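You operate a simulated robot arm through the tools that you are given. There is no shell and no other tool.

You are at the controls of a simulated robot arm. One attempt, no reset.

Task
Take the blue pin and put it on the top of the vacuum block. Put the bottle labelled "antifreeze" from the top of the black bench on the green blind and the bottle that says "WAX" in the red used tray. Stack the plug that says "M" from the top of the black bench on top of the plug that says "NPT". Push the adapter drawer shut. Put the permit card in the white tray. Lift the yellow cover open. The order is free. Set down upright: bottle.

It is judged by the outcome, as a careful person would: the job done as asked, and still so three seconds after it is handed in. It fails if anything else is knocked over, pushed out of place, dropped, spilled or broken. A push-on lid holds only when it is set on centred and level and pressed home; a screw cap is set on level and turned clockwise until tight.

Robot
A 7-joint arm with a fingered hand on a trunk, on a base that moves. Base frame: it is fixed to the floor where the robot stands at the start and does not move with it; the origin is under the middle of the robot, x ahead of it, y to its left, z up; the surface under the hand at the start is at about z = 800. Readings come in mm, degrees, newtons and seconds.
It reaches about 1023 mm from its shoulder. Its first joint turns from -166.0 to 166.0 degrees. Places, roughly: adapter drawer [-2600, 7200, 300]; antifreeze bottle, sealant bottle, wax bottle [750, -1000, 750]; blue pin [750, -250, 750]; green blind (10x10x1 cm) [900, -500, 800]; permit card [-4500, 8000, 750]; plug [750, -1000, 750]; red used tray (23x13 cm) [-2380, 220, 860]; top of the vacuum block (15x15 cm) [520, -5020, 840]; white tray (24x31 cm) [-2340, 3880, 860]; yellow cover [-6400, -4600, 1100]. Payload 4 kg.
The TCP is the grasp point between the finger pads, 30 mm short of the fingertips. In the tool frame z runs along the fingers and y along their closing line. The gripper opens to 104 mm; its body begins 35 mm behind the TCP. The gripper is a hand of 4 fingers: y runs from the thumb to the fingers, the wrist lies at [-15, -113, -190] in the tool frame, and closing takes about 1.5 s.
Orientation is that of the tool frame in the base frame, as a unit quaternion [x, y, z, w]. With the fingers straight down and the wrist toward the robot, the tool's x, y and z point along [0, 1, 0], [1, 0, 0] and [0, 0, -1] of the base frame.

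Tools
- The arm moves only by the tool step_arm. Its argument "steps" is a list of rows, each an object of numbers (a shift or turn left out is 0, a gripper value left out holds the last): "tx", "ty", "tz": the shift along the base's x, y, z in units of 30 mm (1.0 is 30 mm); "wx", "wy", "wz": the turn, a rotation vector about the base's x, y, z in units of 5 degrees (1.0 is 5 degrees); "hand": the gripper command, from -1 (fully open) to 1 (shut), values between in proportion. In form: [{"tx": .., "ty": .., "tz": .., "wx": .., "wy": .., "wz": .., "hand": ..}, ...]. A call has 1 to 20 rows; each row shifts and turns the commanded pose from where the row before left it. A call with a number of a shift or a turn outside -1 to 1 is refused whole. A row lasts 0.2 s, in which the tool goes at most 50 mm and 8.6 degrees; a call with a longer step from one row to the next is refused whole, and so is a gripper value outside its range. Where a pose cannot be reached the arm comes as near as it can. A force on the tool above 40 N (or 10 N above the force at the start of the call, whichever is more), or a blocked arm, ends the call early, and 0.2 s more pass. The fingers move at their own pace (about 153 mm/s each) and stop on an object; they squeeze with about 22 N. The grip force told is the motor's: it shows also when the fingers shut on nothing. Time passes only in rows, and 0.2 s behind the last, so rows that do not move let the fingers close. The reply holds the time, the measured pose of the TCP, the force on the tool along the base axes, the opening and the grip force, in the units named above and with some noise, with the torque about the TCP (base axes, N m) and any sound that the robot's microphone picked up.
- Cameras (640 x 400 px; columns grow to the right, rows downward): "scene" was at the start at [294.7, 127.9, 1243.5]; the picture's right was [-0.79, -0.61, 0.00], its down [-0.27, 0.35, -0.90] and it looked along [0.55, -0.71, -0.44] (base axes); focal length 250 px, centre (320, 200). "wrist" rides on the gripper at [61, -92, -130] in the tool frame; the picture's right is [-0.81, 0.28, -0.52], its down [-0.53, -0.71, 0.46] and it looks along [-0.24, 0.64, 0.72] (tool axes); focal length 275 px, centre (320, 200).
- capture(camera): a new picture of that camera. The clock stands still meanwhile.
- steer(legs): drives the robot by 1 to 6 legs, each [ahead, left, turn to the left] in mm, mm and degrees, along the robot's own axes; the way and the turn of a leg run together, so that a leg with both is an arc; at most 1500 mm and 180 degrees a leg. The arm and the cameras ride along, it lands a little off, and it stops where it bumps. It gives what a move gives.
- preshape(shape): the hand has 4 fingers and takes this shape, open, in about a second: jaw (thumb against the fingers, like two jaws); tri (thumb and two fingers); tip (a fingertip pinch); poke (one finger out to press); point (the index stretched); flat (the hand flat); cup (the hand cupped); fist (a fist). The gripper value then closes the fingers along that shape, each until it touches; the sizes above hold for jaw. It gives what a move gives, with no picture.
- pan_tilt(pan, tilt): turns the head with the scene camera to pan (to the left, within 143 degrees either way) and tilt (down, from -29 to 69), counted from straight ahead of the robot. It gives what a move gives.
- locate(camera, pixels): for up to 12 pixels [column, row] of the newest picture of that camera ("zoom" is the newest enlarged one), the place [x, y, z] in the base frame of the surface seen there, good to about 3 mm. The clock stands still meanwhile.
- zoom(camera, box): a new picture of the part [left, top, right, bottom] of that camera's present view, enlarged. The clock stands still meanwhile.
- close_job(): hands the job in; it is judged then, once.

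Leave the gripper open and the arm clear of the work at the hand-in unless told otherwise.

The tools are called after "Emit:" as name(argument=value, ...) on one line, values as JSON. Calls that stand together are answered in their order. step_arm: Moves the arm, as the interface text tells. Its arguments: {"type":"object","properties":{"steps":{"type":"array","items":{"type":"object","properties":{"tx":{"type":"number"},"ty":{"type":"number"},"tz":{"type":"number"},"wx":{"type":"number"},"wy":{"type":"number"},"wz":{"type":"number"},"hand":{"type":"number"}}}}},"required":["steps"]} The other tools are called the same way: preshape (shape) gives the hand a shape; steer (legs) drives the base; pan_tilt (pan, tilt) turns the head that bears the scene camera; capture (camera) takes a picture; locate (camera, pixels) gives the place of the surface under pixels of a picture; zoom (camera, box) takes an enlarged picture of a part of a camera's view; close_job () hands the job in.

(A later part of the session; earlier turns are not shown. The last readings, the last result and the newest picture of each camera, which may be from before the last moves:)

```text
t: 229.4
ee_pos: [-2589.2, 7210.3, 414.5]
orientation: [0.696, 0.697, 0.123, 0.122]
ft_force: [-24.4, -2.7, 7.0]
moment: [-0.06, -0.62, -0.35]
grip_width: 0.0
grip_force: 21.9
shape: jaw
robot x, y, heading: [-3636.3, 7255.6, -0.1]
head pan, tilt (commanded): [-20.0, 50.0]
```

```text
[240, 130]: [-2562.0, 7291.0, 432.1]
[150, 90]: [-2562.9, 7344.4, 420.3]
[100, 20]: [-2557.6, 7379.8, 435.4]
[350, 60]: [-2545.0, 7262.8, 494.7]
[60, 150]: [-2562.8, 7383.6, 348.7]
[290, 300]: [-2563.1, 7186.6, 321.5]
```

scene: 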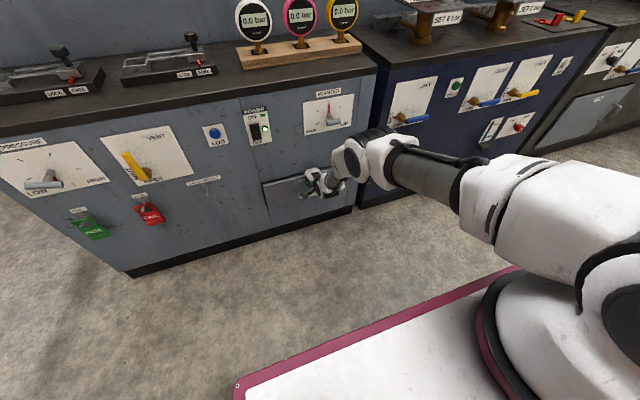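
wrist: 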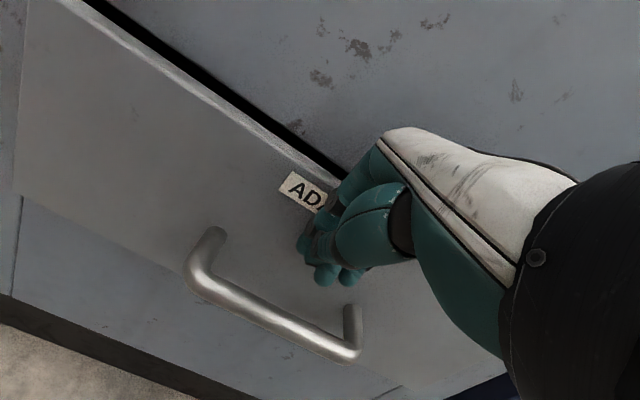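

The drawer is fully shut (24 N, no motion). Back the hand straight off, then raise it.

Emit:
step_arm(steps=[{"tx": -0.3}, {"tx": -0.6}, {"tx": -0.9}, {"tx": -0.9}, {"tx": -0.9}, {"tx": -0.9}, {"tx": -0.9}, {"tx": -0.9}, {"tx": -0.9}, {"tx": -0.9}, {"tx": -0.9}, {"tx": -0.9}, {}])

Emit:
step_arm(steps=[{"tz": 0.9}, {"tz": 0.9}, {"tz": 0.9}, {"tz": 0.9}, {"tz": 0.9}, {"tz": 0.9}, {"tz": 0.9}, {"tz": 0.9}, {"tz": 0.9}, {"tz": 0.9}, {"tz": 0.9}, {"tz": 0.9}, {"tz": 0.9}, {"tz": 0.9}, {"tz": 0.9}, {"tz": 0.9}, {"tz": 0.9}, {"tz": 0.9}, {"tz": 0.9}, {}])

Emit:
capture(camera="scene")

```text
t: 232.2
ee_pos: [-2885.4, 7211.5, 414.8]
orientation: [0.696, 0.697, 0.123, 0.122]
ft_force: [-0.1, -0.5, 0.2]
moment: [-0.03, -0.01, 0.01]
grip_width: 0.1
grip_force: 22.2
shape: jaw
robot x, y, heading: [-3635.2, 7252.1, -0.1]
head pan, tilt (commanded): [-20.0, 50.0]
```

```text
t: 236.4
ee_pos: [-2884.6, 7212.4, 929.1]
orientation: [0.696, 0.696, 0.123, 0.123]
ft_force: [0.3, -0.2, -0.5]
moment: [-0.02, 0.01, -0.02]
grip_width: 0.0
grip_force: 21.8
shape: jaw
robot x, y, heading: [-3633.9, 7256.1, -0.2]
head pan, tilt (commanded): [-20.0, 50.0]
```

```text
taken
```

scene: 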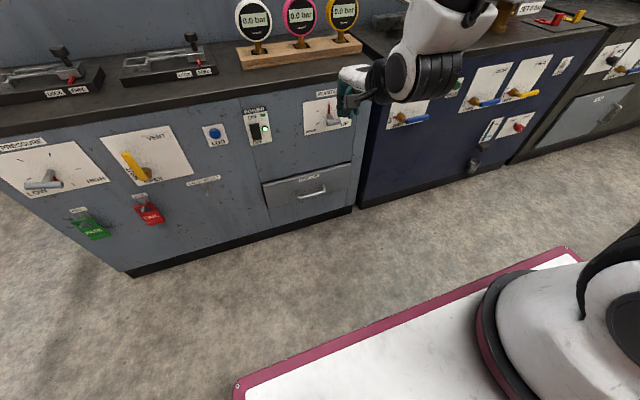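

Drawer is shut. Restore the hand to straight-down, raise and retract it, then move toward the permit card.

Emit:
step_arm(steps=[{"tz": 1, "wy": 1, "hand": -0.3}, {"tz": 1, "wy": 1}, {"tz": 1, "wy": 1}, {"tz": 1, "wy": 1}, {"tz": 1}, {"tz": 1}, {"tz": 1, "tx": -0.5}, {"tx": -1}, {"tx": -1}, {"tx": -1}, {"tx": -1}, {"tx": -1}, {"tx": -1}, {"tx": -1}, {"tx": -0.5}, {}])

Emit:
steer(legs=[[0, 690, 0], [0, 0, 90], [0, 0, 90]])

Emit:
pan_tilt(pan=0, tilt=30)

Emit:
capture(camera="scene")

```text
t: 239.7
ee_pos: [-3100.3, 7244.5, 1132.4]
orientation: [0.65, 0.758, 0.025, -0.06]
ft_force: [0.3, 0.1, 0.2]
moment: [0.0, 0.0, -0.01]
grip_width: 67.5
grip_force: 0.0
shape: jaw
out of reach, approached as far as the arm can: row 14, 15
robot x, y, heading: [-3633.1, 7257.2, 0.2]
head pan, tilt (commanded): [-20.0, 50.0]
stopped in row 16: the arm was blocked; the commanded pose is now the measured one
```

```text
t: 251.1
ee_pos: [-4166.4, 7962.0, 1132.7]
orientation: [0.752, -0.657, 0.055, 0.024]
ft_force: [-0.6, 0.2, -0.2]
moment: [0.01, 0.0, 0.01]
grip_width: 67.4
grip_force: 0.0
shape: jaw
robot x, y, heading: [-3634.5, 7940.3, 178.9]
head pan, tilt (commanded): [-20.0, 50.0]
```

```text
t: 251.9
ee_pos: [-4167.1, 7962.5, 1131.6]
orientation: [0.751, -0.658, 0.056, 0.024]
ft_force: [-0.2, -0.8, 0.3]
moment: [0.03, 0.03, 0.01]
grip_width: 67.5
grip_force: 0.1
shape: jaw
robot x, y, heading: [-3630.3, 7943.0, 179.1]
head pan, tilt (commanded): [0.0, 30.0]
```

```text
taken
```

scene: 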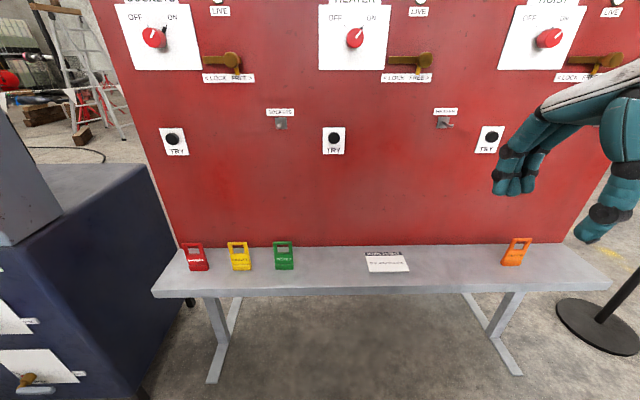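

The arm ended slightly off-orientation (it was blocked near the body); I'll correct that when extending forward. First zoom onto the permit card at (387,262).

Emit:
zoom(camera="scene", box=[350, 235, 430, 285])

Emit:
locate(camera="zoom", pixels=[[120, 140], [440, 140], [160, 285], [465, 285], [300, 200], [300, 160], [300, 270], [300, 295], [500, 250], [80, 250], [300, 100], [300, 350]])

```text
8.00 times, centred on (390, 260) of scene
```

zoom: 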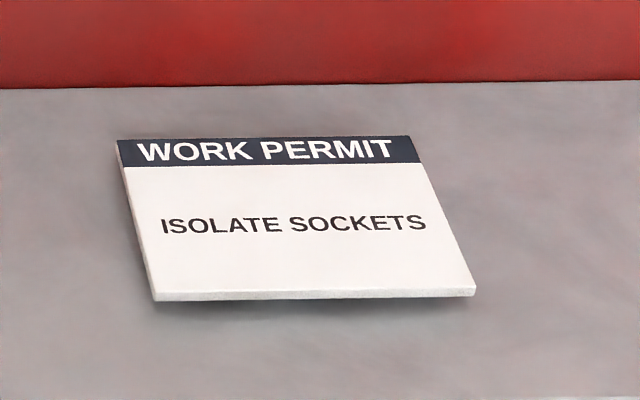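

```text
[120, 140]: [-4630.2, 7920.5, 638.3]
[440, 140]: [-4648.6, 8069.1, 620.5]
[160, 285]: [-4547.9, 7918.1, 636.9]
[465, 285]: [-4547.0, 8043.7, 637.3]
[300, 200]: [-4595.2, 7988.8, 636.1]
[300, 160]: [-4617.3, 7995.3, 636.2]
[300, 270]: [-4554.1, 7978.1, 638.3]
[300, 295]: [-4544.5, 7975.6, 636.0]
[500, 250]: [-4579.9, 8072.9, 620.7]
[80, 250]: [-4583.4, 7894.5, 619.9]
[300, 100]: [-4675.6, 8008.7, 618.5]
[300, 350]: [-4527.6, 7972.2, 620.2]
```

The card is ≈127×87 mm, top z≈637, raised ~13 mm over the ledge (z≈620). I need the gap to the red panel behind; locate panel and fixtures.

Emit:
locate(camera="scene", pixels=[[387, 240], [387, 220], [387, 180], [333, 138], [445, 122], [410, 60], [489, 138], [420, 245], [350, 245], [515, 255], [284, 258]])

```text
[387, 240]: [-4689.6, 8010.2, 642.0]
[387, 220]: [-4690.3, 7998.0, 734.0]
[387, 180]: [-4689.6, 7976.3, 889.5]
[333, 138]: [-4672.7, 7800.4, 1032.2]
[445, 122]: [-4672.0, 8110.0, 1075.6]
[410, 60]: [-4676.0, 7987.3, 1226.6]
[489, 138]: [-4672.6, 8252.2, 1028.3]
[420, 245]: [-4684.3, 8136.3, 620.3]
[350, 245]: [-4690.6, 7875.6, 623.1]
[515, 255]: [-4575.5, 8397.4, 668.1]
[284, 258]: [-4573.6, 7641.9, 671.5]
```

The panel (x=-4690) is plain up to z≈1000; 58 mm gap behind the card: workable. I'll drive ahead 200 mm, then correct the hand's orientation while extending.

Emit:
steer(legs=[[200, 0, 0.9]])

Emit:
step_arm(steps=[{"tx": -0.8, "wx": 0.43, "wy": 0.17, "wz": -0.5}, {"tx": -0.8, "wx": 0.43, "wy": 0.17, "wz": -0.5}, {"tx": -0.8, "wx": 0.43, "wy": 0.17, "wz": -0.5}, {"tx": -0.8}, {"tx": -0.8}, {"tx": -0.8}, {}])

```text
t: 253.5
ee_pos: [-4362.6, 7959.0, 1132.8]
orientation: [0.755, -0.653, 0.055, 0.023]
ft_force: [0.1, -0.5, 1.0]
moment: [0.0, -0.01, -0.02]
grip_width: 67.3
grip_force: 0.0
shape: jaw
robot x, y, heading: [-3827.2, 7943.8, 179.8]
head pan, tilt (commanded): [0.0, 30.0]
```

```text
t: 255.1
ee_pos: [-4507.9, 7959.0, 1132.3]
orientation: [0.712, -0.702, 0.003, 0.001]
ft_force: [0.7, -0.3, -0.4]
moment: [-0.01, -0.01, 0.0]
grip_width: 67.3
grip_force: 0.1
shape: jaw
robot x, y, heading: [-3827.4, 7941.1, 179.7]
head pan, tilt (commanded): [0.0, 30.0]
```

Orientation is restored. Move above the card (-4588,7983), open fully, descend to z≈780 and check.

Emit:
step_arm(steps=[{"tx": -0.7, "ty": 0.2, "wz": -0.15, "hand": -1}, {"tx": -0.7, "ty": 0.2}, {"tx": -0.7, "ty": 0.2}, {"tx": -0.57, "ty": 0.2}, {"tz": -0.9}, {"tz": -0.9}, {"tz": -0.9}, {"tz": -0.9}, {"tz": -0.9}, {"tz": -0.9}, {"tz": -0.9}, {"tz": -0.9}, {"tz": -0.9}, {"tz": -0.9}, {"tz": -0.9}, {"tz": -0.9}, {"tz": -0.9}, {}])

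Emit:
capture(camera="wrist")

Emit:
pan_tilt(pan=0, tilt=40)

Emit:
capture(camera="scene")

```text
t: 258.9
ee_pos: [-4588.2, 7983.5, 781.4]
orientation: [0.707, -0.707, 0.001, -0.002]
ft_force: [-0.1, 0.3, 0.1]
moment: [0.0, -0.02, -0.02]
grip_width: 103.5
grip_force: 0.0
shape: jaw
robot x, y, heading: [-3828.5, 7947.3, 179.8]
head pan, tilt (commanded): [0.0, 30.0]
```

```text
taken
```

wrist: 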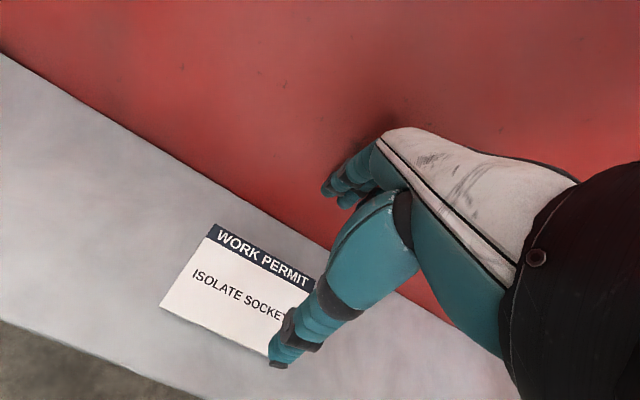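

```text
t: 259.6
ee_pos: [-4587.6, 7983.6, 780.9]
orientation: [0.707, -0.707, 0.001, -0.001]
ft_force: [0.0, 0.1, 0.4]
moment: [0.02, 0.01, 0.02]
grip_width: 103.7
grip_force: 0.0
shape: jaw
robot x, y, heading: [-3829.0, 7945.5, 179.5]
head pan, tilt (commanded): [0.0, 40.0]
```

```text
taken
```

scene: 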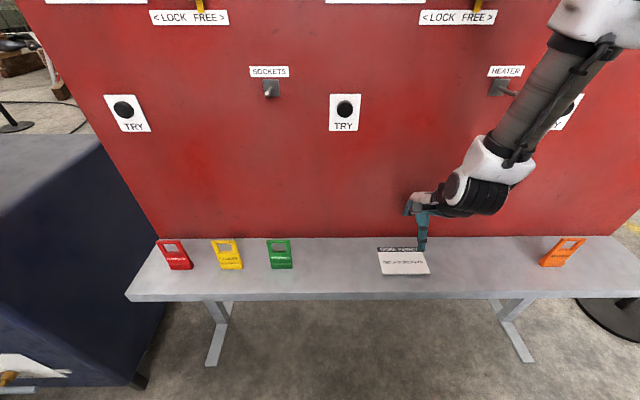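

Locate the card's corners in the wrist view to refine the centre.

Emit:
zoom(camera="wrist", box=[140, 210, 340, 370])

Emit:
locate(camera="wrist", pixels=[[213, 226], [163, 304], [268, 352], [300, 275], [240, 290], [185, 316], [230, 340], [265, 253], [180, 330]])

```text
2.50 times, centred on (240, 290) of wrist
```

zoom: 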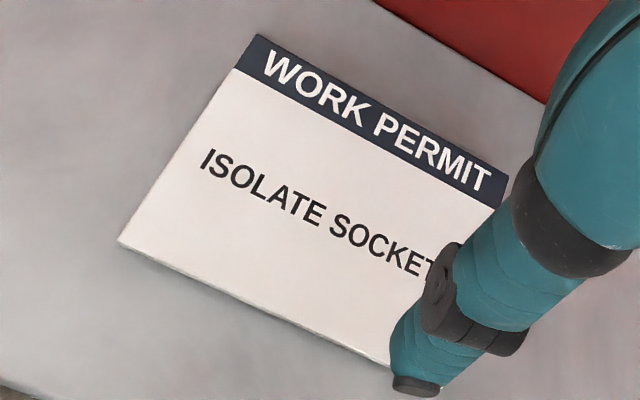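

```text
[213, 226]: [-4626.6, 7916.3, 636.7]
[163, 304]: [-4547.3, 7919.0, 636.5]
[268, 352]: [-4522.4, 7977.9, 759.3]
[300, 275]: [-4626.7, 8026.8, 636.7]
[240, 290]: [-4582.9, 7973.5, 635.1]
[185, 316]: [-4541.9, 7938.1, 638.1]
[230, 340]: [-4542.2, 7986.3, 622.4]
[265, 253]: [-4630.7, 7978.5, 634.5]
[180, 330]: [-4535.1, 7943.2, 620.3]
```

Card spans x -4631..-4543, centred at -4587: the hand is centred. Descend to z≈690 for another check.

Emit:
step_arm(steps=[{"tz": -0.8}, {"tz": -0.8}, {"tz": -0.8}, {"tz": -0.6}, {}])

Emit:
capture(camera="wrist")

Emit:
zoom(camera="scene", box=[360, 190, 460, 290])

```text
t: 260.8
ee_pos: [-4586.5, 7982.7, 690.1]
orientation: [-0.707, 0.707, -0.001, 0.001]
ft_force: [-1.0, 0.0, -0.1]
moment: [-0.01, -0.02, 0.03]
grip_width: 103.6
grip_force: 0.1
shape: jaw
robot x, y, heading: [-3828.3, 7944.2, 179.6]
head pan, tilt (commanded): [0.0, 40.0]
```

```text
taken
```

wrist: 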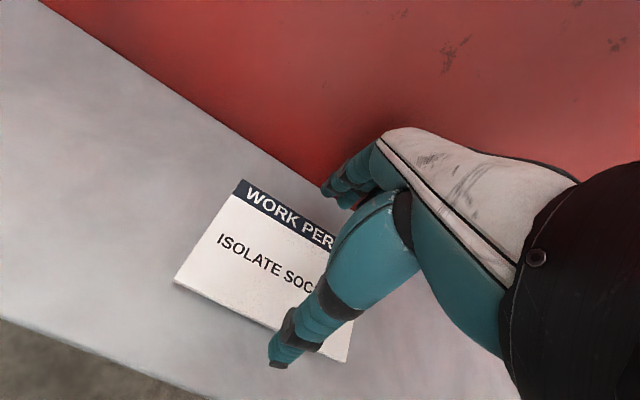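

```text
4.00 times, centred on (410, 240) of scene
```

zoom: 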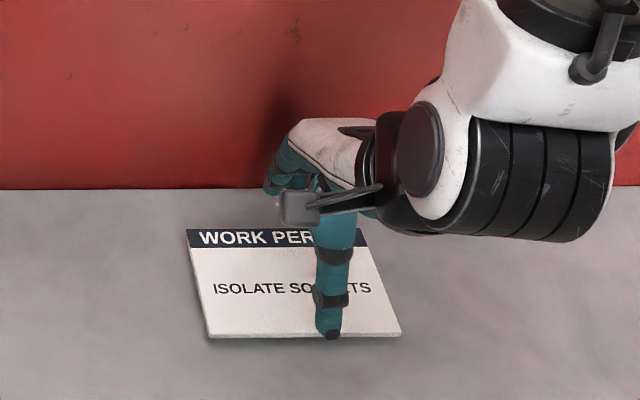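

Aligned. Descend slowly to z≈654 (tips ~4 mm above the ledge).

Emit:
step_arm(steps=[{"tz": -0.5}, {"tz": -0.4}, {"tz": -0.3}, {}, {}])

Emit:
capture(camera="wrist")

Emit:
zoom(camera="scene", box=[360, 190, 460, 290])

```text
t: 262.0
ee_pos: [-4587.3, 7983.7, 655.8]
orientation: [-0.707, 0.708, -0.001, 0.001]
ft_force: [-0.2, 0.1, -0.4]
moment: [-0.01, 0.02, 0.02]
grip_width: 103.7
grip_force: 0.0
shape: jaw
robot x, y, heading: [-3829.4, 7943.9, 179.7]
head pan, tilt (commanded): [0.0, 40.0]
```

```text
taken
```

wrist: 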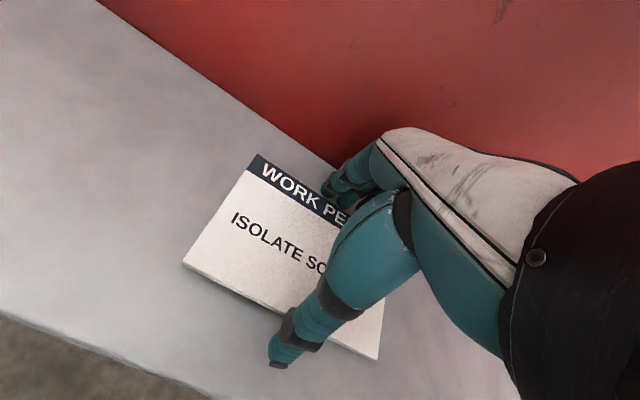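

```text
4.00 times, centred on (410, 240) of scene
```

zoom: 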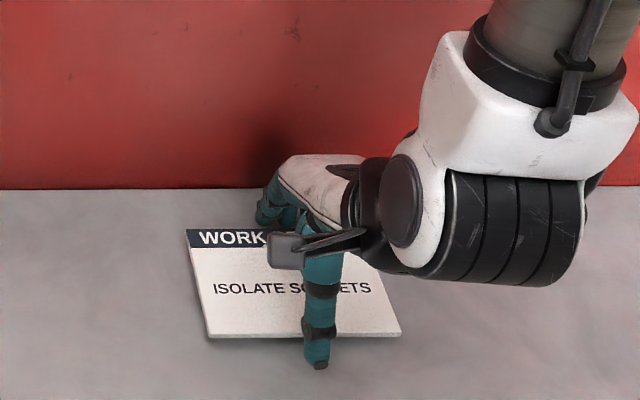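

Thumb in front of the near edge, fingers behind the far edge. Close gradually.

Emit:
step_arm(steps=[{"hand": -0.9}, {"hand": -0.8}, {"hand": -0.7}, {"hand": -0.6}, {"hand": -0.4}, {"hand": 0}, {"hand": 0}, {"hand": 0}])

Emit:
capture(camera="wrist")

Emit:
zoom(camera="scene", box=[360, 190, 460, 290])

```text
t: 263.8
ee_pos: [-4585.6, 7983.2, 655.0]
orientation: [0.708, -0.707, 0.001, -0.001]
ft_force: [-0.5, 0.6, -0.2]
moment: [0.02, 0.02, 0.0]
grip_width: 84.7
grip_force: 22.3
shape: jaw
robot x, y, heading: [-3827.4, 7943.7, 180.0]
head pan, tilt (commanded): [0.0, 40.0]
```

```text
taken
```

wrist: 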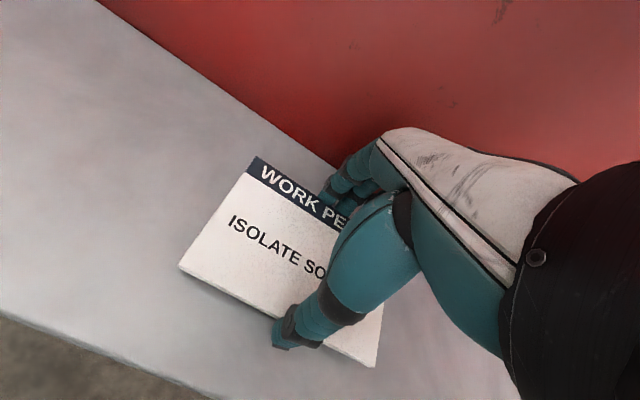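

```text
4.00 times, centred on (410, 240) of scene
```

zoom: 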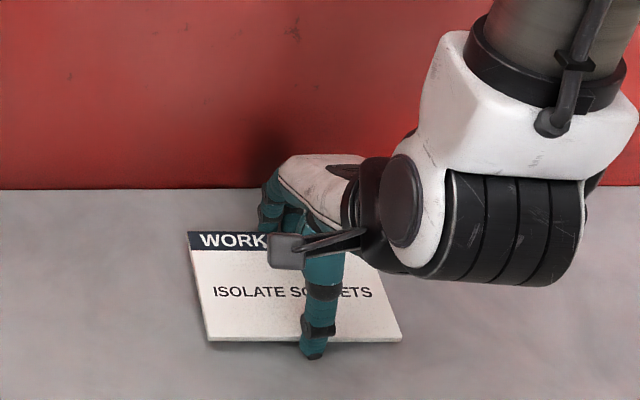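

Gripped at 84.7 mm with 22 N. Lift gently 20 mm and check.

Emit:
step_arm(steps=[{"tz": 0.15}, {"tz": 0.2}, {"tz": 0.3}, {}, {}])

Emit:
capture(camera="wrist")

Emit:
zoom(camera="scene", box=[360, 190, 460, 290])

```text
t: 265.0
ee_pos: [-4587.1, 7983.5, 674.5]
orientation: [-0.707, 0.707, -0.002, 0.002]
ft_force: [0.7, 0.2, 0.0]
moment: [0.0, -0.02, -0.03]
grip_width: 84.6
grip_force: 22.0
shape: jaw
robot x, y, heading: [-3826.4, 7937.0, 179.9]
head pan, tilt (commanded): [0.0, 40.0]
```

```text
taken
```

wrist: 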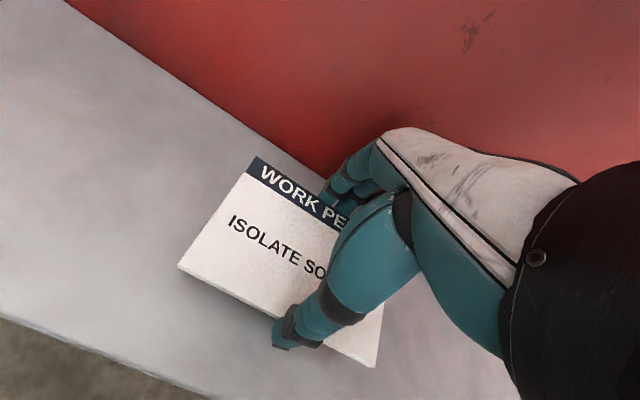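

```text
4.00 times, centred on (410, 240) of scene
```

zoom: 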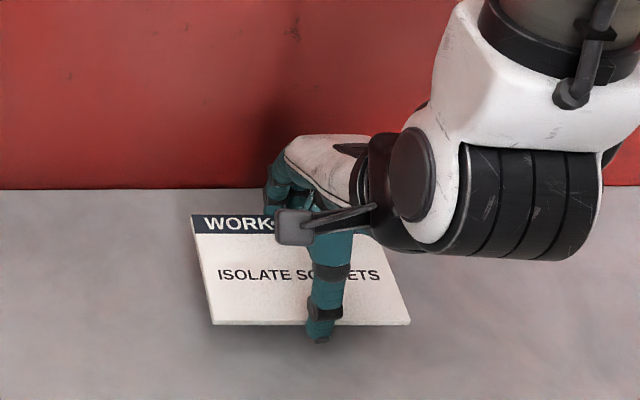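

The card comes up level in the grip. Raise it to z≈1100.

Emit:
step_arm(steps=[{"tz": 0.7}, {"tz": 0.7}, {"tz": 0.8}, {"tz": 0.8}, {"tz": 0.8}, {"tz": 0.8}, {"tz": 0.8}, {"tz": 0.8}, {"tz": 0.8}, {"tz": 0.8}, {"tz": 0.8}, {"tz": 0.8}, {"tz": 0.8}, {"tz": 0.8}, {"tz": 0.8}, {"tz": 0.8}, {"tz": 0.8}, {"tz": 0.6}, {}])

Emit:
capture(camera="wrist")

Emit:
capture(camera="scene")

```text
t: 269.0
ee_pos: [-4588.2, 7980.2, 1094.8]
orientation: [0.707, -0.707, 0.002, -0.001]
ft_force: [-0.4, -0.9, -1.1]
moment: [-0.02, -0.04, 0.0]
grip_width: 84.6
grip_force: 22.0
shape: jaw
robot x, y, heading: [-3827.2, 7944.3, 179.7]
head pan, tilt (commanded): [0.0, 40.0]
```

```text
taken
```

wrist: 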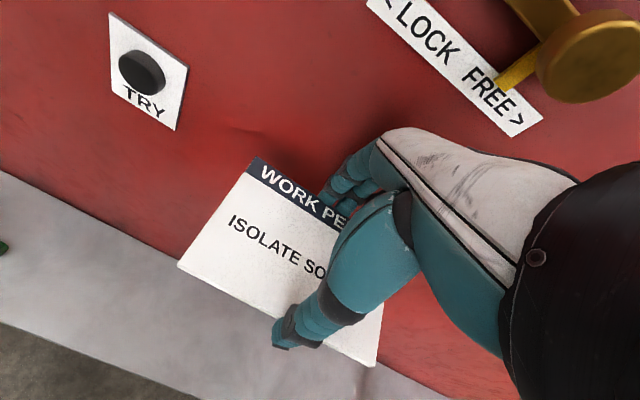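

```text
taken
```

scene: 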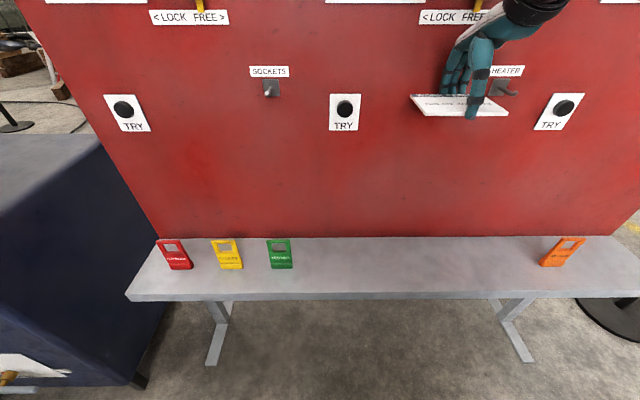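

The card is held level. Back away from the panel, retract the arm a bit, turn to face -y and drive toward the white tray.

Emit:
steer(legs=[[-300, 0, 0]])

Emit:
step_arm(steps=[{"tx": 0.8}, {"tx": 0.8}, {"tx": 0.8}, {"tx": 0.8}, {"tx": 0.8}, {"tx": 0.6}, {}])

Emit:
steer(legs=[[0, 0, 90]])

Emit:
pan_tilt(pan=15, tilt=20)

Emit:
capture(camera="scene")

```text
t: 271.0
ee_pos: [-4290.9, 7982.3, 1094.4]
orientation: [0.707, -0.707, 0.001, -0.001]
ft_force: [-0.5, -0.8, -0.9]
moment: [0.02, 0.01, -0.05]
grip_width: 84.7
grip_force: 21.6
shape: jaw
robot x, y, heading: [-3531.4, 7941.3, 179.5]
head pan, tilt (commanded): [0.0, 40.0]
```

```text
t: 272.6
ee_pos: [-4150.6, 7982.1, 1093.9]
orientation: [-0.706, 0.708, -0.001, 0.001]
ft_force: [0.8, -0.1, 0.1]
moment: [0.0, 0.03, 0.01]
grip_width: 84.6
grip_force: 21.6
shape: jaw
robot x, y, heading: [-3532.3, 7939.1, 179.3]
head pan, tilt (commanded): [0.0, 40.0]
```

```text
t: 276.8
ee_pos: [-3591.5, 7321.4, 1094.2]
orientation: [1.0, -0.017, 0.0, -0.001]
ft_force: [-0.1, -0.5, -1.0]
moment: [0.02, 0.0, 0.02]
grip_width: 84.7
grip_force: 21.7
shape: jaw
robot x, y, heading: [-3532.3, 7941.3, -92.5]
head pan, tilt (commanded): [0.0, 40.0]
```

```text
t: 277.6
ee_pos: [-3591.0, 7320.8, 1093.8]
orientation: [1.0, -0.018, 0.001, -0.001]
ft_force: [0.1, 0.9, -0.7]
moment: [0.02, -0.03, -0.03]
grip_width: 84.5
grip_force: 21.8
shape: jaw
robot x, y, heading: [-3532.5, 7939.6, -92.3]
head pan, tilt (commanded): [15.0, 20.0]
```

```text
taken
```

scene: 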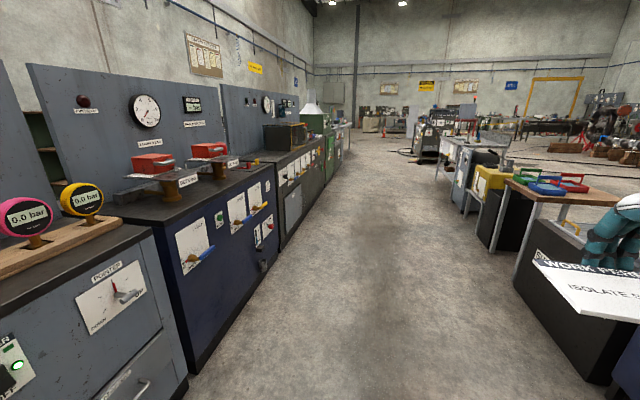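

Aisle is clear. Correct heading and drive ~4 m toward y≈3950.

Emit:
steer(legs=[[0, 0, 2.3], [1500, 50, 0], [1500, 50, 0]])

Emit:
capture(camera="scene")

```text
refused: leg 2 is longer than a leg can be; nothing moved
```

```text
taken
```

scene: 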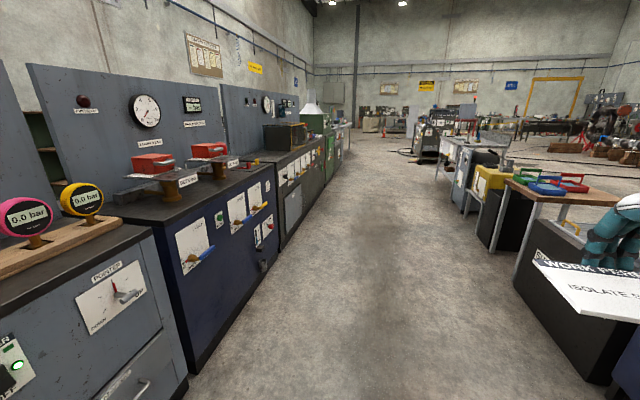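

The leg was slightly too long; shorten it.

Emit:
steer(legs=[[0, 0, 2.3], [1400, 50, 0], [1400, 50, 0]])

Emit:
capture(camera="scene")

```text
t: 291.6
ee_pos: [-3374.4, 4511.6, 1094.0]
orientation: [1.0, 0.028, 0.0, -0.001]
ft_force: [-0.2, -0.1, -0.7]
moment: [0.0, 0.01, -0.01]
grip_width: 84.3
grip_force: 22.0
shape: jaw
robot x, y, heading: [-3368.4, 5132.0, -87.0]
head pan, tilt (commanded): [15.0, 20.0]
```

```text
taken
```

scene: 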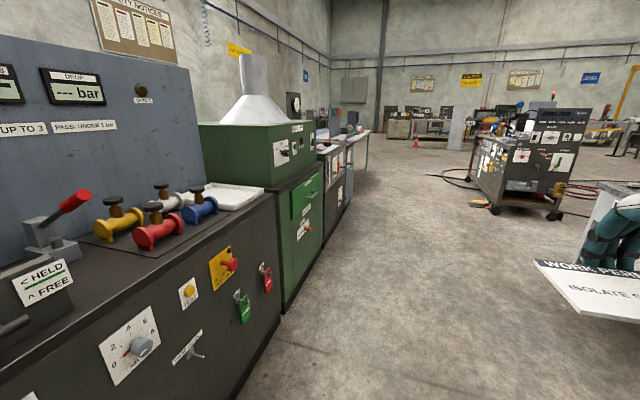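

The white tray is at (222,197). Drive ahead ~1180 and turn left to face it.

Emit:
steer(legs=[[1180, 0, 0], [0, 0, 87]])

Emit:
pan_tilt(pan=0, tilt=35)

Emit:
capture(camera="scene")

Emit:
capture(camera="wrist")

```text
t: 301.4
ee_pos: [-2687.3, 3901.5, 1093.4]
orientation: [0.7, 0.714, -0.001, -0.001]
ft_force: [-0.4, 0.1, -0.4]
moment: [0.0, 0.01, 0.01]
grip_width: 84.2
grip_force: 22.0
shape: jaw
robot x, y, heading: [-3306.9, 3925.4, 0.6]
head pan, tilt (commanded): [15.0, 20.0]
```

```text
t: 302.2
ee_pos: [-2687.0, 3902.6, 1093.5]
orientation: [0.7, 0.714, -0.001, -0.002]
ft_force: [-0.9, -0.5, -0.3]
moment: [0.02, -0.01, -0.01]
grip_width: 84.5
grip_force: 22.0
shape: jaw
robot x, y, heading: [-3305.6, 3926.1, 0.6]
head pan, tilt (commanded): [0.0, 35.0]
```

```text
taken
```

scene: 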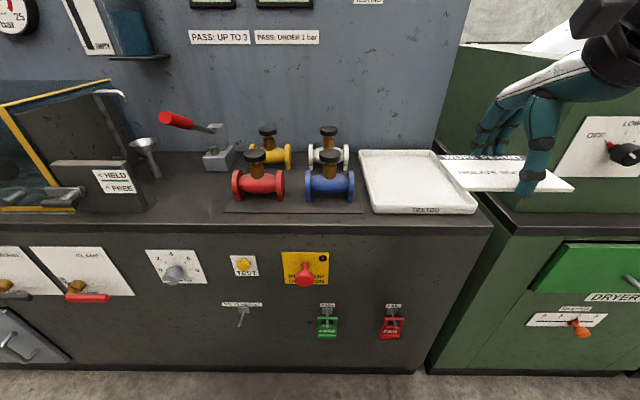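

```text
taken
```

wrist: 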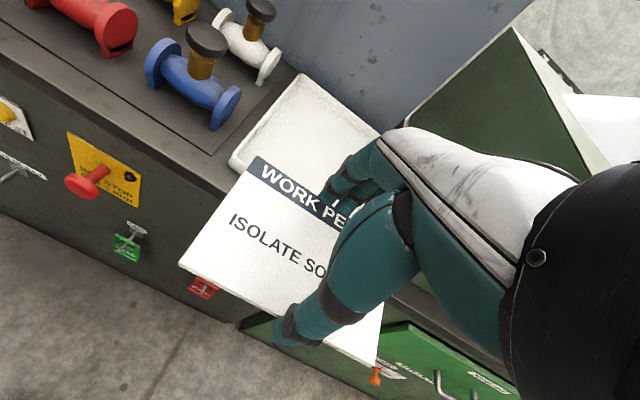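

Locate the white tray's corners and floor.

Emit:
zoom(camera="scene", box=[340, 130, 500, 230])

Emit:
locate(camera="scene", pixels=[[360, 153], [436, 152], [476, 207], [373, 208], [415, 180], [395, 160], [430, 195], [385, 195], [362, 180], [455, 180], [445, 150], [490, 190]])

```text
4.00 times, centred on (420, 180) of scene
```

zoom: 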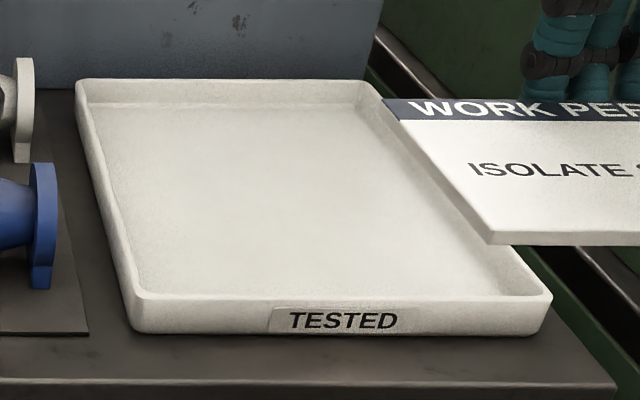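

```text
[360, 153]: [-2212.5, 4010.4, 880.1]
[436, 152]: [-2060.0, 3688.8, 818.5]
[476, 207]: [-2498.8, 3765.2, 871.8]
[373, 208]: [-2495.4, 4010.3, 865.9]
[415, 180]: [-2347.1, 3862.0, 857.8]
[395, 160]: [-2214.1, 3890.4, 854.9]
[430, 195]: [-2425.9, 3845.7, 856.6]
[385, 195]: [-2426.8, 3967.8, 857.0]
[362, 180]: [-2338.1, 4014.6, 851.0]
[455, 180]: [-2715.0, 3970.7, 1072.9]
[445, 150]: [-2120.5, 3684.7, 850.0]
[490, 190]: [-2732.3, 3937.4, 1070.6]
```

Tray: x -2500..-2190, y 3765..4010, centre ≈(-2345,3887), floor z≈857, rim ≈880. Drive forward 230 mm, then extend the hand over the tray centre.

Emit:
steer(legs=[[230, 0, -0.6]])

Emit:
step_arm(steps=[{"tx": 0.8}, {"tx": 0.8}, {"tx": 0.8}, {"tx": 0.6}, {}])

Emit:
capture(camera="scene")

Emit:
capture(camera="wrist")

```text
t: 303.9
ee_pos: [-2458.0, 3892.4, 1093.7]
orientation: [0.705, 0.709, -0.002, -0.002]
ft_force: [1.1, -0.3, 0.7]
moment: [-0.03, 0.01, -0.02]
grip_width: 84.5
grip_force: 21.8
shape: jaw
robot x, y, heading: [-3078.8, 3929.5, -0.1]
head pan, tilt (commanded): [0.0, 35.0]
```

```text
t: 305.1
ee_pos: [-2368.1, 3891.9, 1092.4]
orientation: [0.705, 0.709, -0.001, -0.001]
ft_force: [-0.2, -0.6, 0.4]
moment: [0.01, 0.03, 0.02]
grip_width: 84.6
grip_force: 22.1
shape: jaw
robot x, y, heading: [-3080.2, 3928.4, -0.2]
head pan, tilt (commanded): [0.0, 35.0]
```

```text
taken
```

scene: 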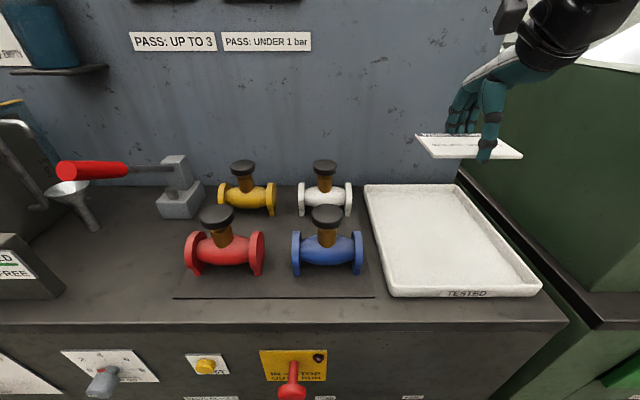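

```text
taken
```

wrist: 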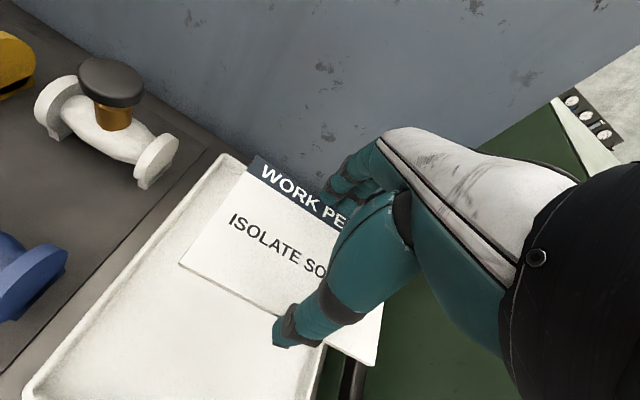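

Re-measure the tray from here.

Emit:
locate(camera="scene", pixels=[[366, 186], [458, 185], [540, 290], [386, 293], [440, 235], [400, 200], [470, 275], [404, 280], [505, 265], [430, 190], [560, 200], [470, 175]])

```text
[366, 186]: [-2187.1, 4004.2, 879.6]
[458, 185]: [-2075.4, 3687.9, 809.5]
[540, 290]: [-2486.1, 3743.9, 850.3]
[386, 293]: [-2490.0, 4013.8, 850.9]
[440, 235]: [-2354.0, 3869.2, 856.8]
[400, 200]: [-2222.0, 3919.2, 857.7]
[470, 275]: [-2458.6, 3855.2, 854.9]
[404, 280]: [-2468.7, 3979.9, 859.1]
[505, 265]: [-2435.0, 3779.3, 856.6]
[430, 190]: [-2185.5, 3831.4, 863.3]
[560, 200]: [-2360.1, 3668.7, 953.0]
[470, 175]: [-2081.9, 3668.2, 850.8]
```

Move to (-2340,3887), lower to about 25 mm above touchdown and check.

Emit:
step_arm(steps=[{"tx": 0.5, "ty": -0.08}, {"tx": 0.45, "ty": -0.08}, {"tz": -0.8}, {"tz": -0.8}, {"tz": -0.8}, {"tz": -0.8}, {"tz": -0.8}, {"tz": -0.8}, {"tz": -0.3}, {}, {}])

Emit:
capture(camera="scene")

Emit:
capture(camera="wrist")

```text
t: 307.5
ee_pos: [-2341.5, 3888.4, 940.8]
orientation: [0.705, 0.709, -0.001, -0.002]
ft_force: [-0.5, 0.7, -0.6]
moment: [0.0, -0.01, 0.03]
grip_width: 84.2
grip_force: 22.0
shape: jaw
robot x, y, heading: [-3081.4, 3929.7, -0.6]
head pan, tilt (commanded): [0.0, 35.0]
```

```text
taken
```

scene: 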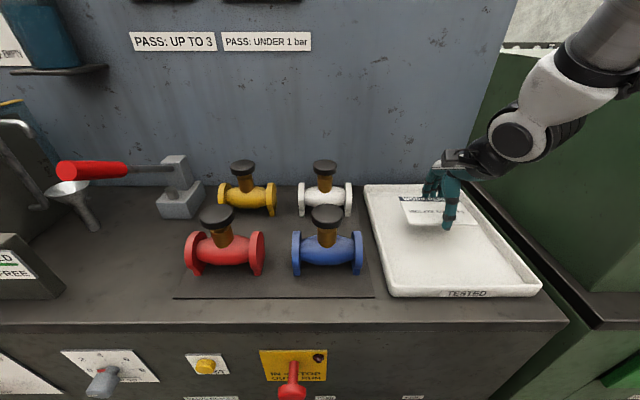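

```text
taken
```

wrist: 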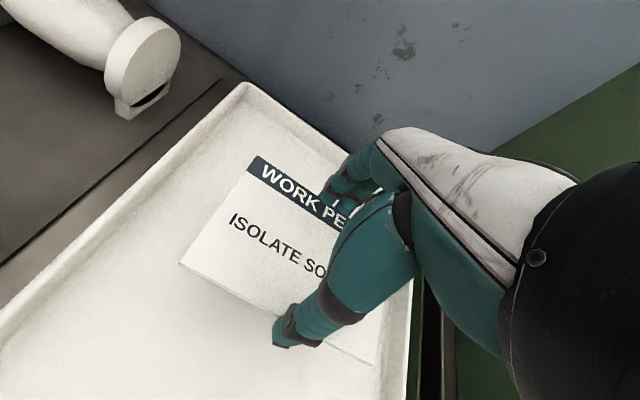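

Over the tray. Lower to ~4 mm above touchdown then small steps.

Emit:
step_arm(steps=[{"tz": -0.5}, {"tz": -0.5}, {"tz": -0.4}, {}, {}])

Emit:
zoom(camera="scene", box=[360, 140, 540, 300])

```text
t: 308.7
ee_pos: [-2339.0, 3888.3, 896.0]
orientation: [0.705, 0.709, -0.002, -0.002]
ft_force: [0.5, 0.2, -0.3]
moment: [-0.02, 0.02, 0.01]
grip_width: 84.4
grip_force: 21.8
shape: jaw
robot x, y, heading: [-3079.3, 3927.2, -0.1]
head pan, tilt (commanded): [0.0, 35.0]
```

```text
2.50 times, centred on (450, 220) of scene
```

zoom: 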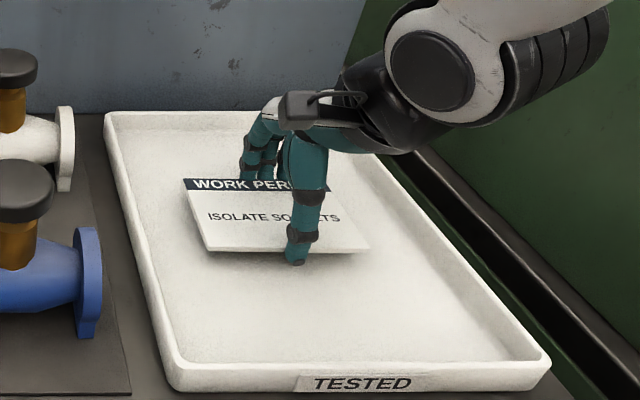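

Emit:
step_arm(steps=[{"tz": -0.08}, {"tz": -0.05}, {}, {}])

```text
t: 309.7
ee_pos: [-2340.6, 3889.1, 893.8]
orientation: [0.705, 0.709, -0.001, -0.001]
ft_force: [0.3, 0.1, -0.5]
moment: [0.02, -0.03, -0.03]
grip_width: 84.3
grip_force: 22.2
shape: jaw
robot x, y, heading: [-3076.5, 3929.1, -0.3]
head pan, tilt (commanded): [0.0, 35.0]
```

Emit:
step_arm(steps=[{"tz": -0.05}, {}, {"tz": -0.05}, {}, {}])

Emit:
zoom(camera="scene", box=[390, 180, 500, 270])

```text
t: 310.9
ee_pos: [-2340.1, 3888.6, 892.6]
orientation: [0.706, 0.709, -0.002, -0.002]
ft_force: [-0.3, 0.6, 3.2]
moment: [-0.03, -0.03, 0.01]
grip_width: 84.5
grip_force: 22.1
shape: jaw
robot x, y, heading: [-3075.2, 3926.7, 0.2]
head pan, tilt (commanded): [0.0, 35.0]
```

```text
4.44 times, centred on (445, 225) of scene
```

zoom: 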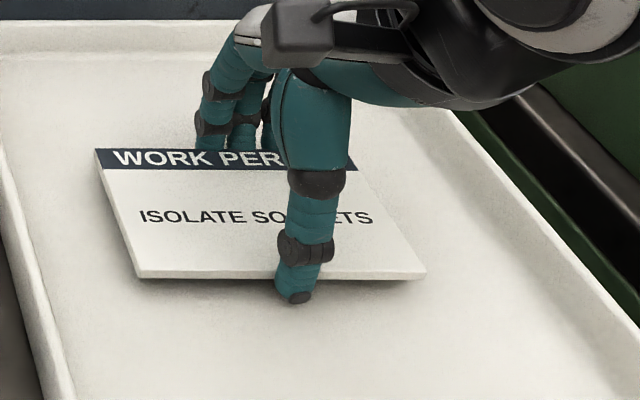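

Touchdown (+3 N). Open the fingers and rise.

Emit:
step_arm(steps=[{"hand": -0.7}, {"hand": -0.8}, {"hand": -0.9}, {"hand": -1}, {"hand": -1}, {"tz": 0.3}, {"tz": 0.5}, {"tz": 0.8}, {"tz": 1}, {"tz": 1}, {"tz": 1}, {"tz": 1}, {"tz": 1}, {}])

Emit:
capture(camera="scene")

```text
t: 313.9
ee_pos: [-2339.9, 3888.9, 1090.5]
orientation: [0.705, 0.709, -0.002, -0.001]
ft_force: [-0.4, 0.0, -0.8]
moment: [0.01, 0.02, -0.05]
grip_width: 103.8
grip_force: 0.1
shape: jaw
robot x, y, heading: [-3081.2, 3934.2, 0.0]
head pan, tilt (commanded): [0.0, 35.0]
```

```text
taken
```

scene: 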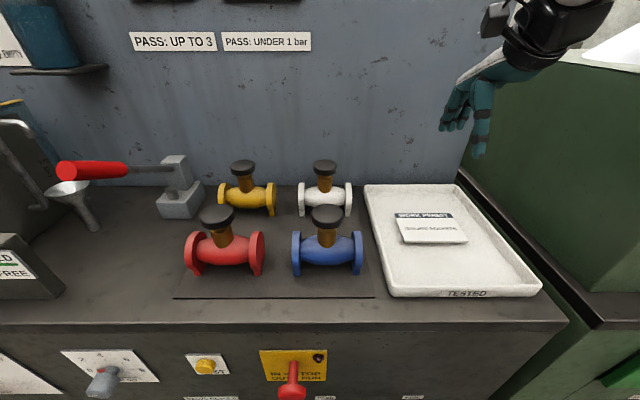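

The permit card lies in the white tray. Next the blue pin. Back off, retract the arm, turn to face -y, and drive back down the aisle.

Emit:
steer(legs=[[-220, 0, 0]])

Emit:
step_arm(steps=[{"tx": -0.8, "hand": -0.3}, {"tx": -0.8}, {"tx": -0.8}, {"tx": -0.8}, {"tx": -0.7}, {}])

Emit:
steer(legs=[[0, 0, -90]])

Emit:
pan_tilt(pan=0, tilt=18)

Emit:
capture(camera="scene")

```text
t: 315.6
ee_pos: [-2559.7, 3885.4, 1089.6]
orientation: [0.707, 0.707, -0.001, -0.001]
ft_force: [-0.3, 0.3, 0.1]
moment: [-0.01, -0.04, -0.04]
grip_width: 103.8
grip_force: 0.0
shape: jaw
robot x, y, heading: [-3299.1, 3931.1, -0.3]
head pan, tilt (commanded): [0.0, 35.0]
```

```text
t: 317.0
ee_pos: [-2677.4, 3886.3, 1089.9]
orientation: [0.707, 0.707, -0.001, -0.002]
ft_force: [-0.7, -0.4, 0.1]
moment: [0.04, -0.01, -0.02]
grip_width: 67.8
grip_force: 0.2
shape: jaw
robot x, y, heading: [-3300.2, 3931.8, -0.4]
head pan, tilt (commanded): [0.0, 35.0]
```

```text
t: 321.2
ee_pos: [-3331.1, 3309.4, 1089.7]
orientation: [1.0, 0.009, 0.0, -0.002]
ft_force: [-0.9, -0.5, -0.7]
moment: [0.0, -0.01, 0.02]
grip_width: 67.8
grip_force: 0.0
shape: jaw
robot x, y, heading: [-3296.6, 3929.5, -89.3]
head pan, tilt (commanded): [0.0, 35.0]
```

```text
t: 322.0
ee_pos: [-3330.7, 3309.7, 1089.5]
orientation: [1.0, 0.008, -0.001, -0.002]
ft_force: [0.6, 0.1, 0.0]
moment: [-0.01, 0.04, 0.0]
grip_width: 68.0
grip_force: 0.1
shape: jaw
robot x, y, heading: [-3299.2, 3925.8, -89.4]
head pan, tilt (commanded): [0.0, 18.0]
```

```text
taken
```

scene: 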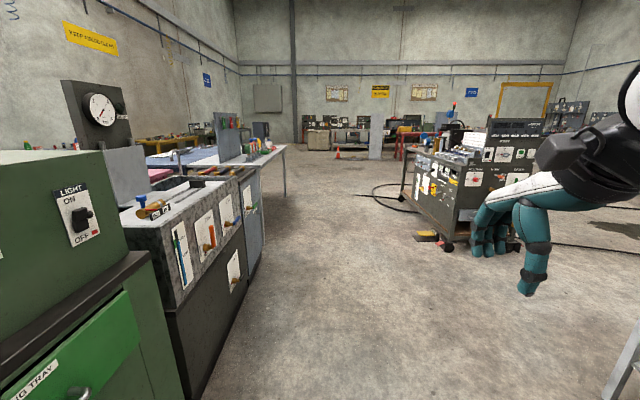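

Check floor obstacles near the path: the pedal at (425,238), hose (385,195), and table corner (285,150).

Emit:
locate(camera="scene", pixels=[[425, 238], [445, 245], [385, 195], [370, 190], [283, 195], [285, 147], [360, 195], [405, 210]])

```text
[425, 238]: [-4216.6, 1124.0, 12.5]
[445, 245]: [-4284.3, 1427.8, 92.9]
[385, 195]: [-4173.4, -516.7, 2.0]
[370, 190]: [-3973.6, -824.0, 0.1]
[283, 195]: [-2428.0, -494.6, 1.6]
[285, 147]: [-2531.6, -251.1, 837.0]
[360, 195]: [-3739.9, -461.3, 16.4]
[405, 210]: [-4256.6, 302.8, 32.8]
```

Path at x≈-3150 is clear. Drive ~5 m in legs, checking midway.

Emit:
steer(legs=[[1400, 80, -0.5], [1400, 50, 0]])

Emit:
steer(legs=[[1400, 0, 0], [850, 0, 0]])

Emit:
capture(camera="scene")

```text
t: 335.6
ee_pos: [-3202.1, 511.8, 1089.5]
orientation: [1.0, 0.0, 0.0, -0.001]
ft_force: [-0.2, 0.1, 0.2]
moment: [0.04, 0.01, 0.0]
grip_width: 68.0
grip_force: 0.1
shape: jaw
robot x, y, heading: [-3156.5, 1134.5, -90.4]
head pan, tilt (commanded): [0.0, 18.0]
```

```text
t: 346.7
ee_pos: [-3267.7, -1744.9, 1089.9]
orientation: [1.0, -0.013, 0.0, -0.001]
ft_force: [0.7, -0.4, -0.1]
moment: [0.02, -0.01, -0.01]
grip_width: 67.9
grip_force: 0.1
shape: jaw
robot x, y, heading: [-3206.5, -1129.2, -91.8]
head pan, tilt (commanded): [0.0, 18.0]
```

```text
taken
```

scene: 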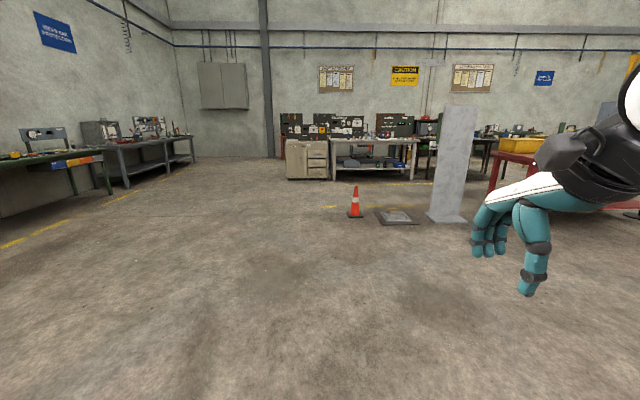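

Turn left to face +x and drive between the tables toward the black bench.

Emit:
steer(legs=[[0, 0, 91.8], [1400, 0, 0], [1300, 0, 0]])

Emit:
pan_tilt(pan=30, tilt=30)

Emit:
capture(camera="scene")

```text
t: 363.6
ee_pos: [98.3, -1208.6, 1089.3]
orientation: [0.707, 0.707, -0.001, -0.002]
ft_force: [-0.3, -0.2, 0.3]
moment: [-0.03, 0.02, -0.01]
grip_width: 68.1
grip_force: 0.1
shape: jaw
robot x, y, heading: [-525.3, -1163.5, -0.5]
head pan, tilt (commanded): [0.0, 18.0]
```

```text
t: 364.6
ee_pos: [98.1, -1207.2, 1089.7]
orientation: [0.708, 0.706, -0.002, -0.002]
ft_force: [-0.1, -0.5, 1.4]
moment: [0.0, -0.01, 0.01]
grip_width: 67.7
grip_force: 0.0
shape: jaw
robot x, y, heading: [-522.7, -1163.7, -0.5]
head pan, tilt (commanded): [30.0, 30.0]
```

```text
taken
```

scene: 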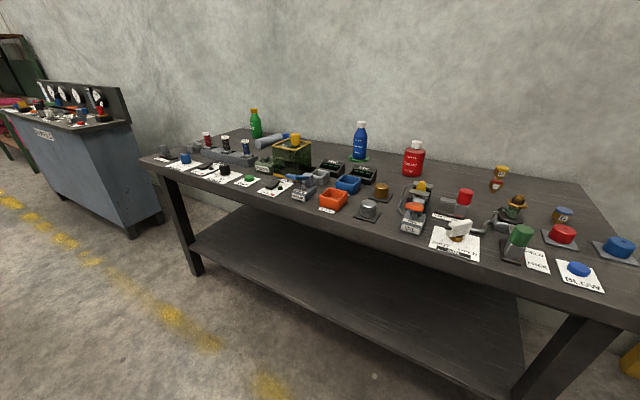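

Stack and bottle still stand. Strafe left 1000 mm and go forward 450 mm to reach the blue pin.

Emit:
steer(legs=[[0, 1000, 0.5], [440, 0, 0]])

Emit:
pan_tilt(pan=-10, tilt=40)

Emit:
capture(camera="scene")

Emit:
capture(camera="wrist")

```text
t: 372.1
ee_pos: [543.5, -183.6, 1090.0]
orientation: [0.701, 0.713, -0.002, -0.002]
ft_force: [0.8, 0.4, -0.2]
moment: [-0.01, -0.01, 0.03]
grip_width: 67.6
grip_force: 0.0
shape: jaw
robot x, y, heading: [-78.4, -154.3, 0.5]
head pan, tilt (commanded): [30.0, 30.0]
```

```text
t: 373.1
ee_pos: [542.7, -181.0, 1090.0]
orientation: [0.701, 0.713, -0.002, -0.001]
ft_force: [0.9, 0.0, -0.3]
moment: [0.03, -0.01, 0.0]
grip_width: 67.8
grip_force: 0.1
shape: jaw
robot x, y, heading: [-81.5, -154.6, 0.4]
head pan, tilt (commanded): [-10.0, 40.0]
```

```text
taken
```

scene: 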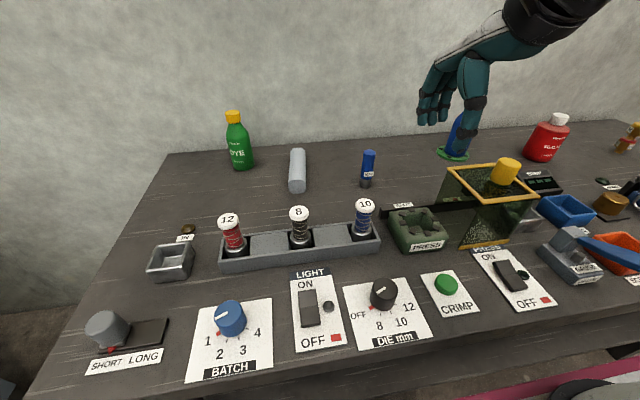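

```text
taken
```

wrist: 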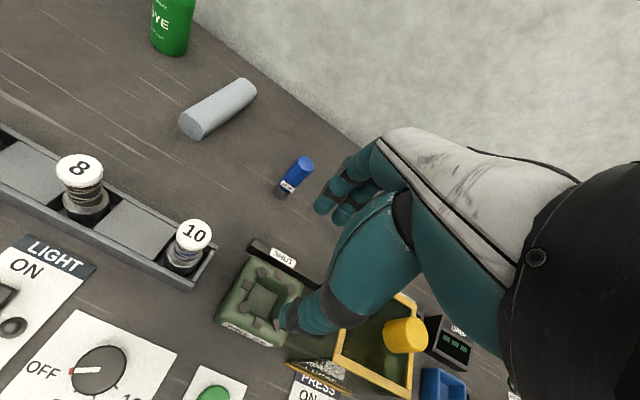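

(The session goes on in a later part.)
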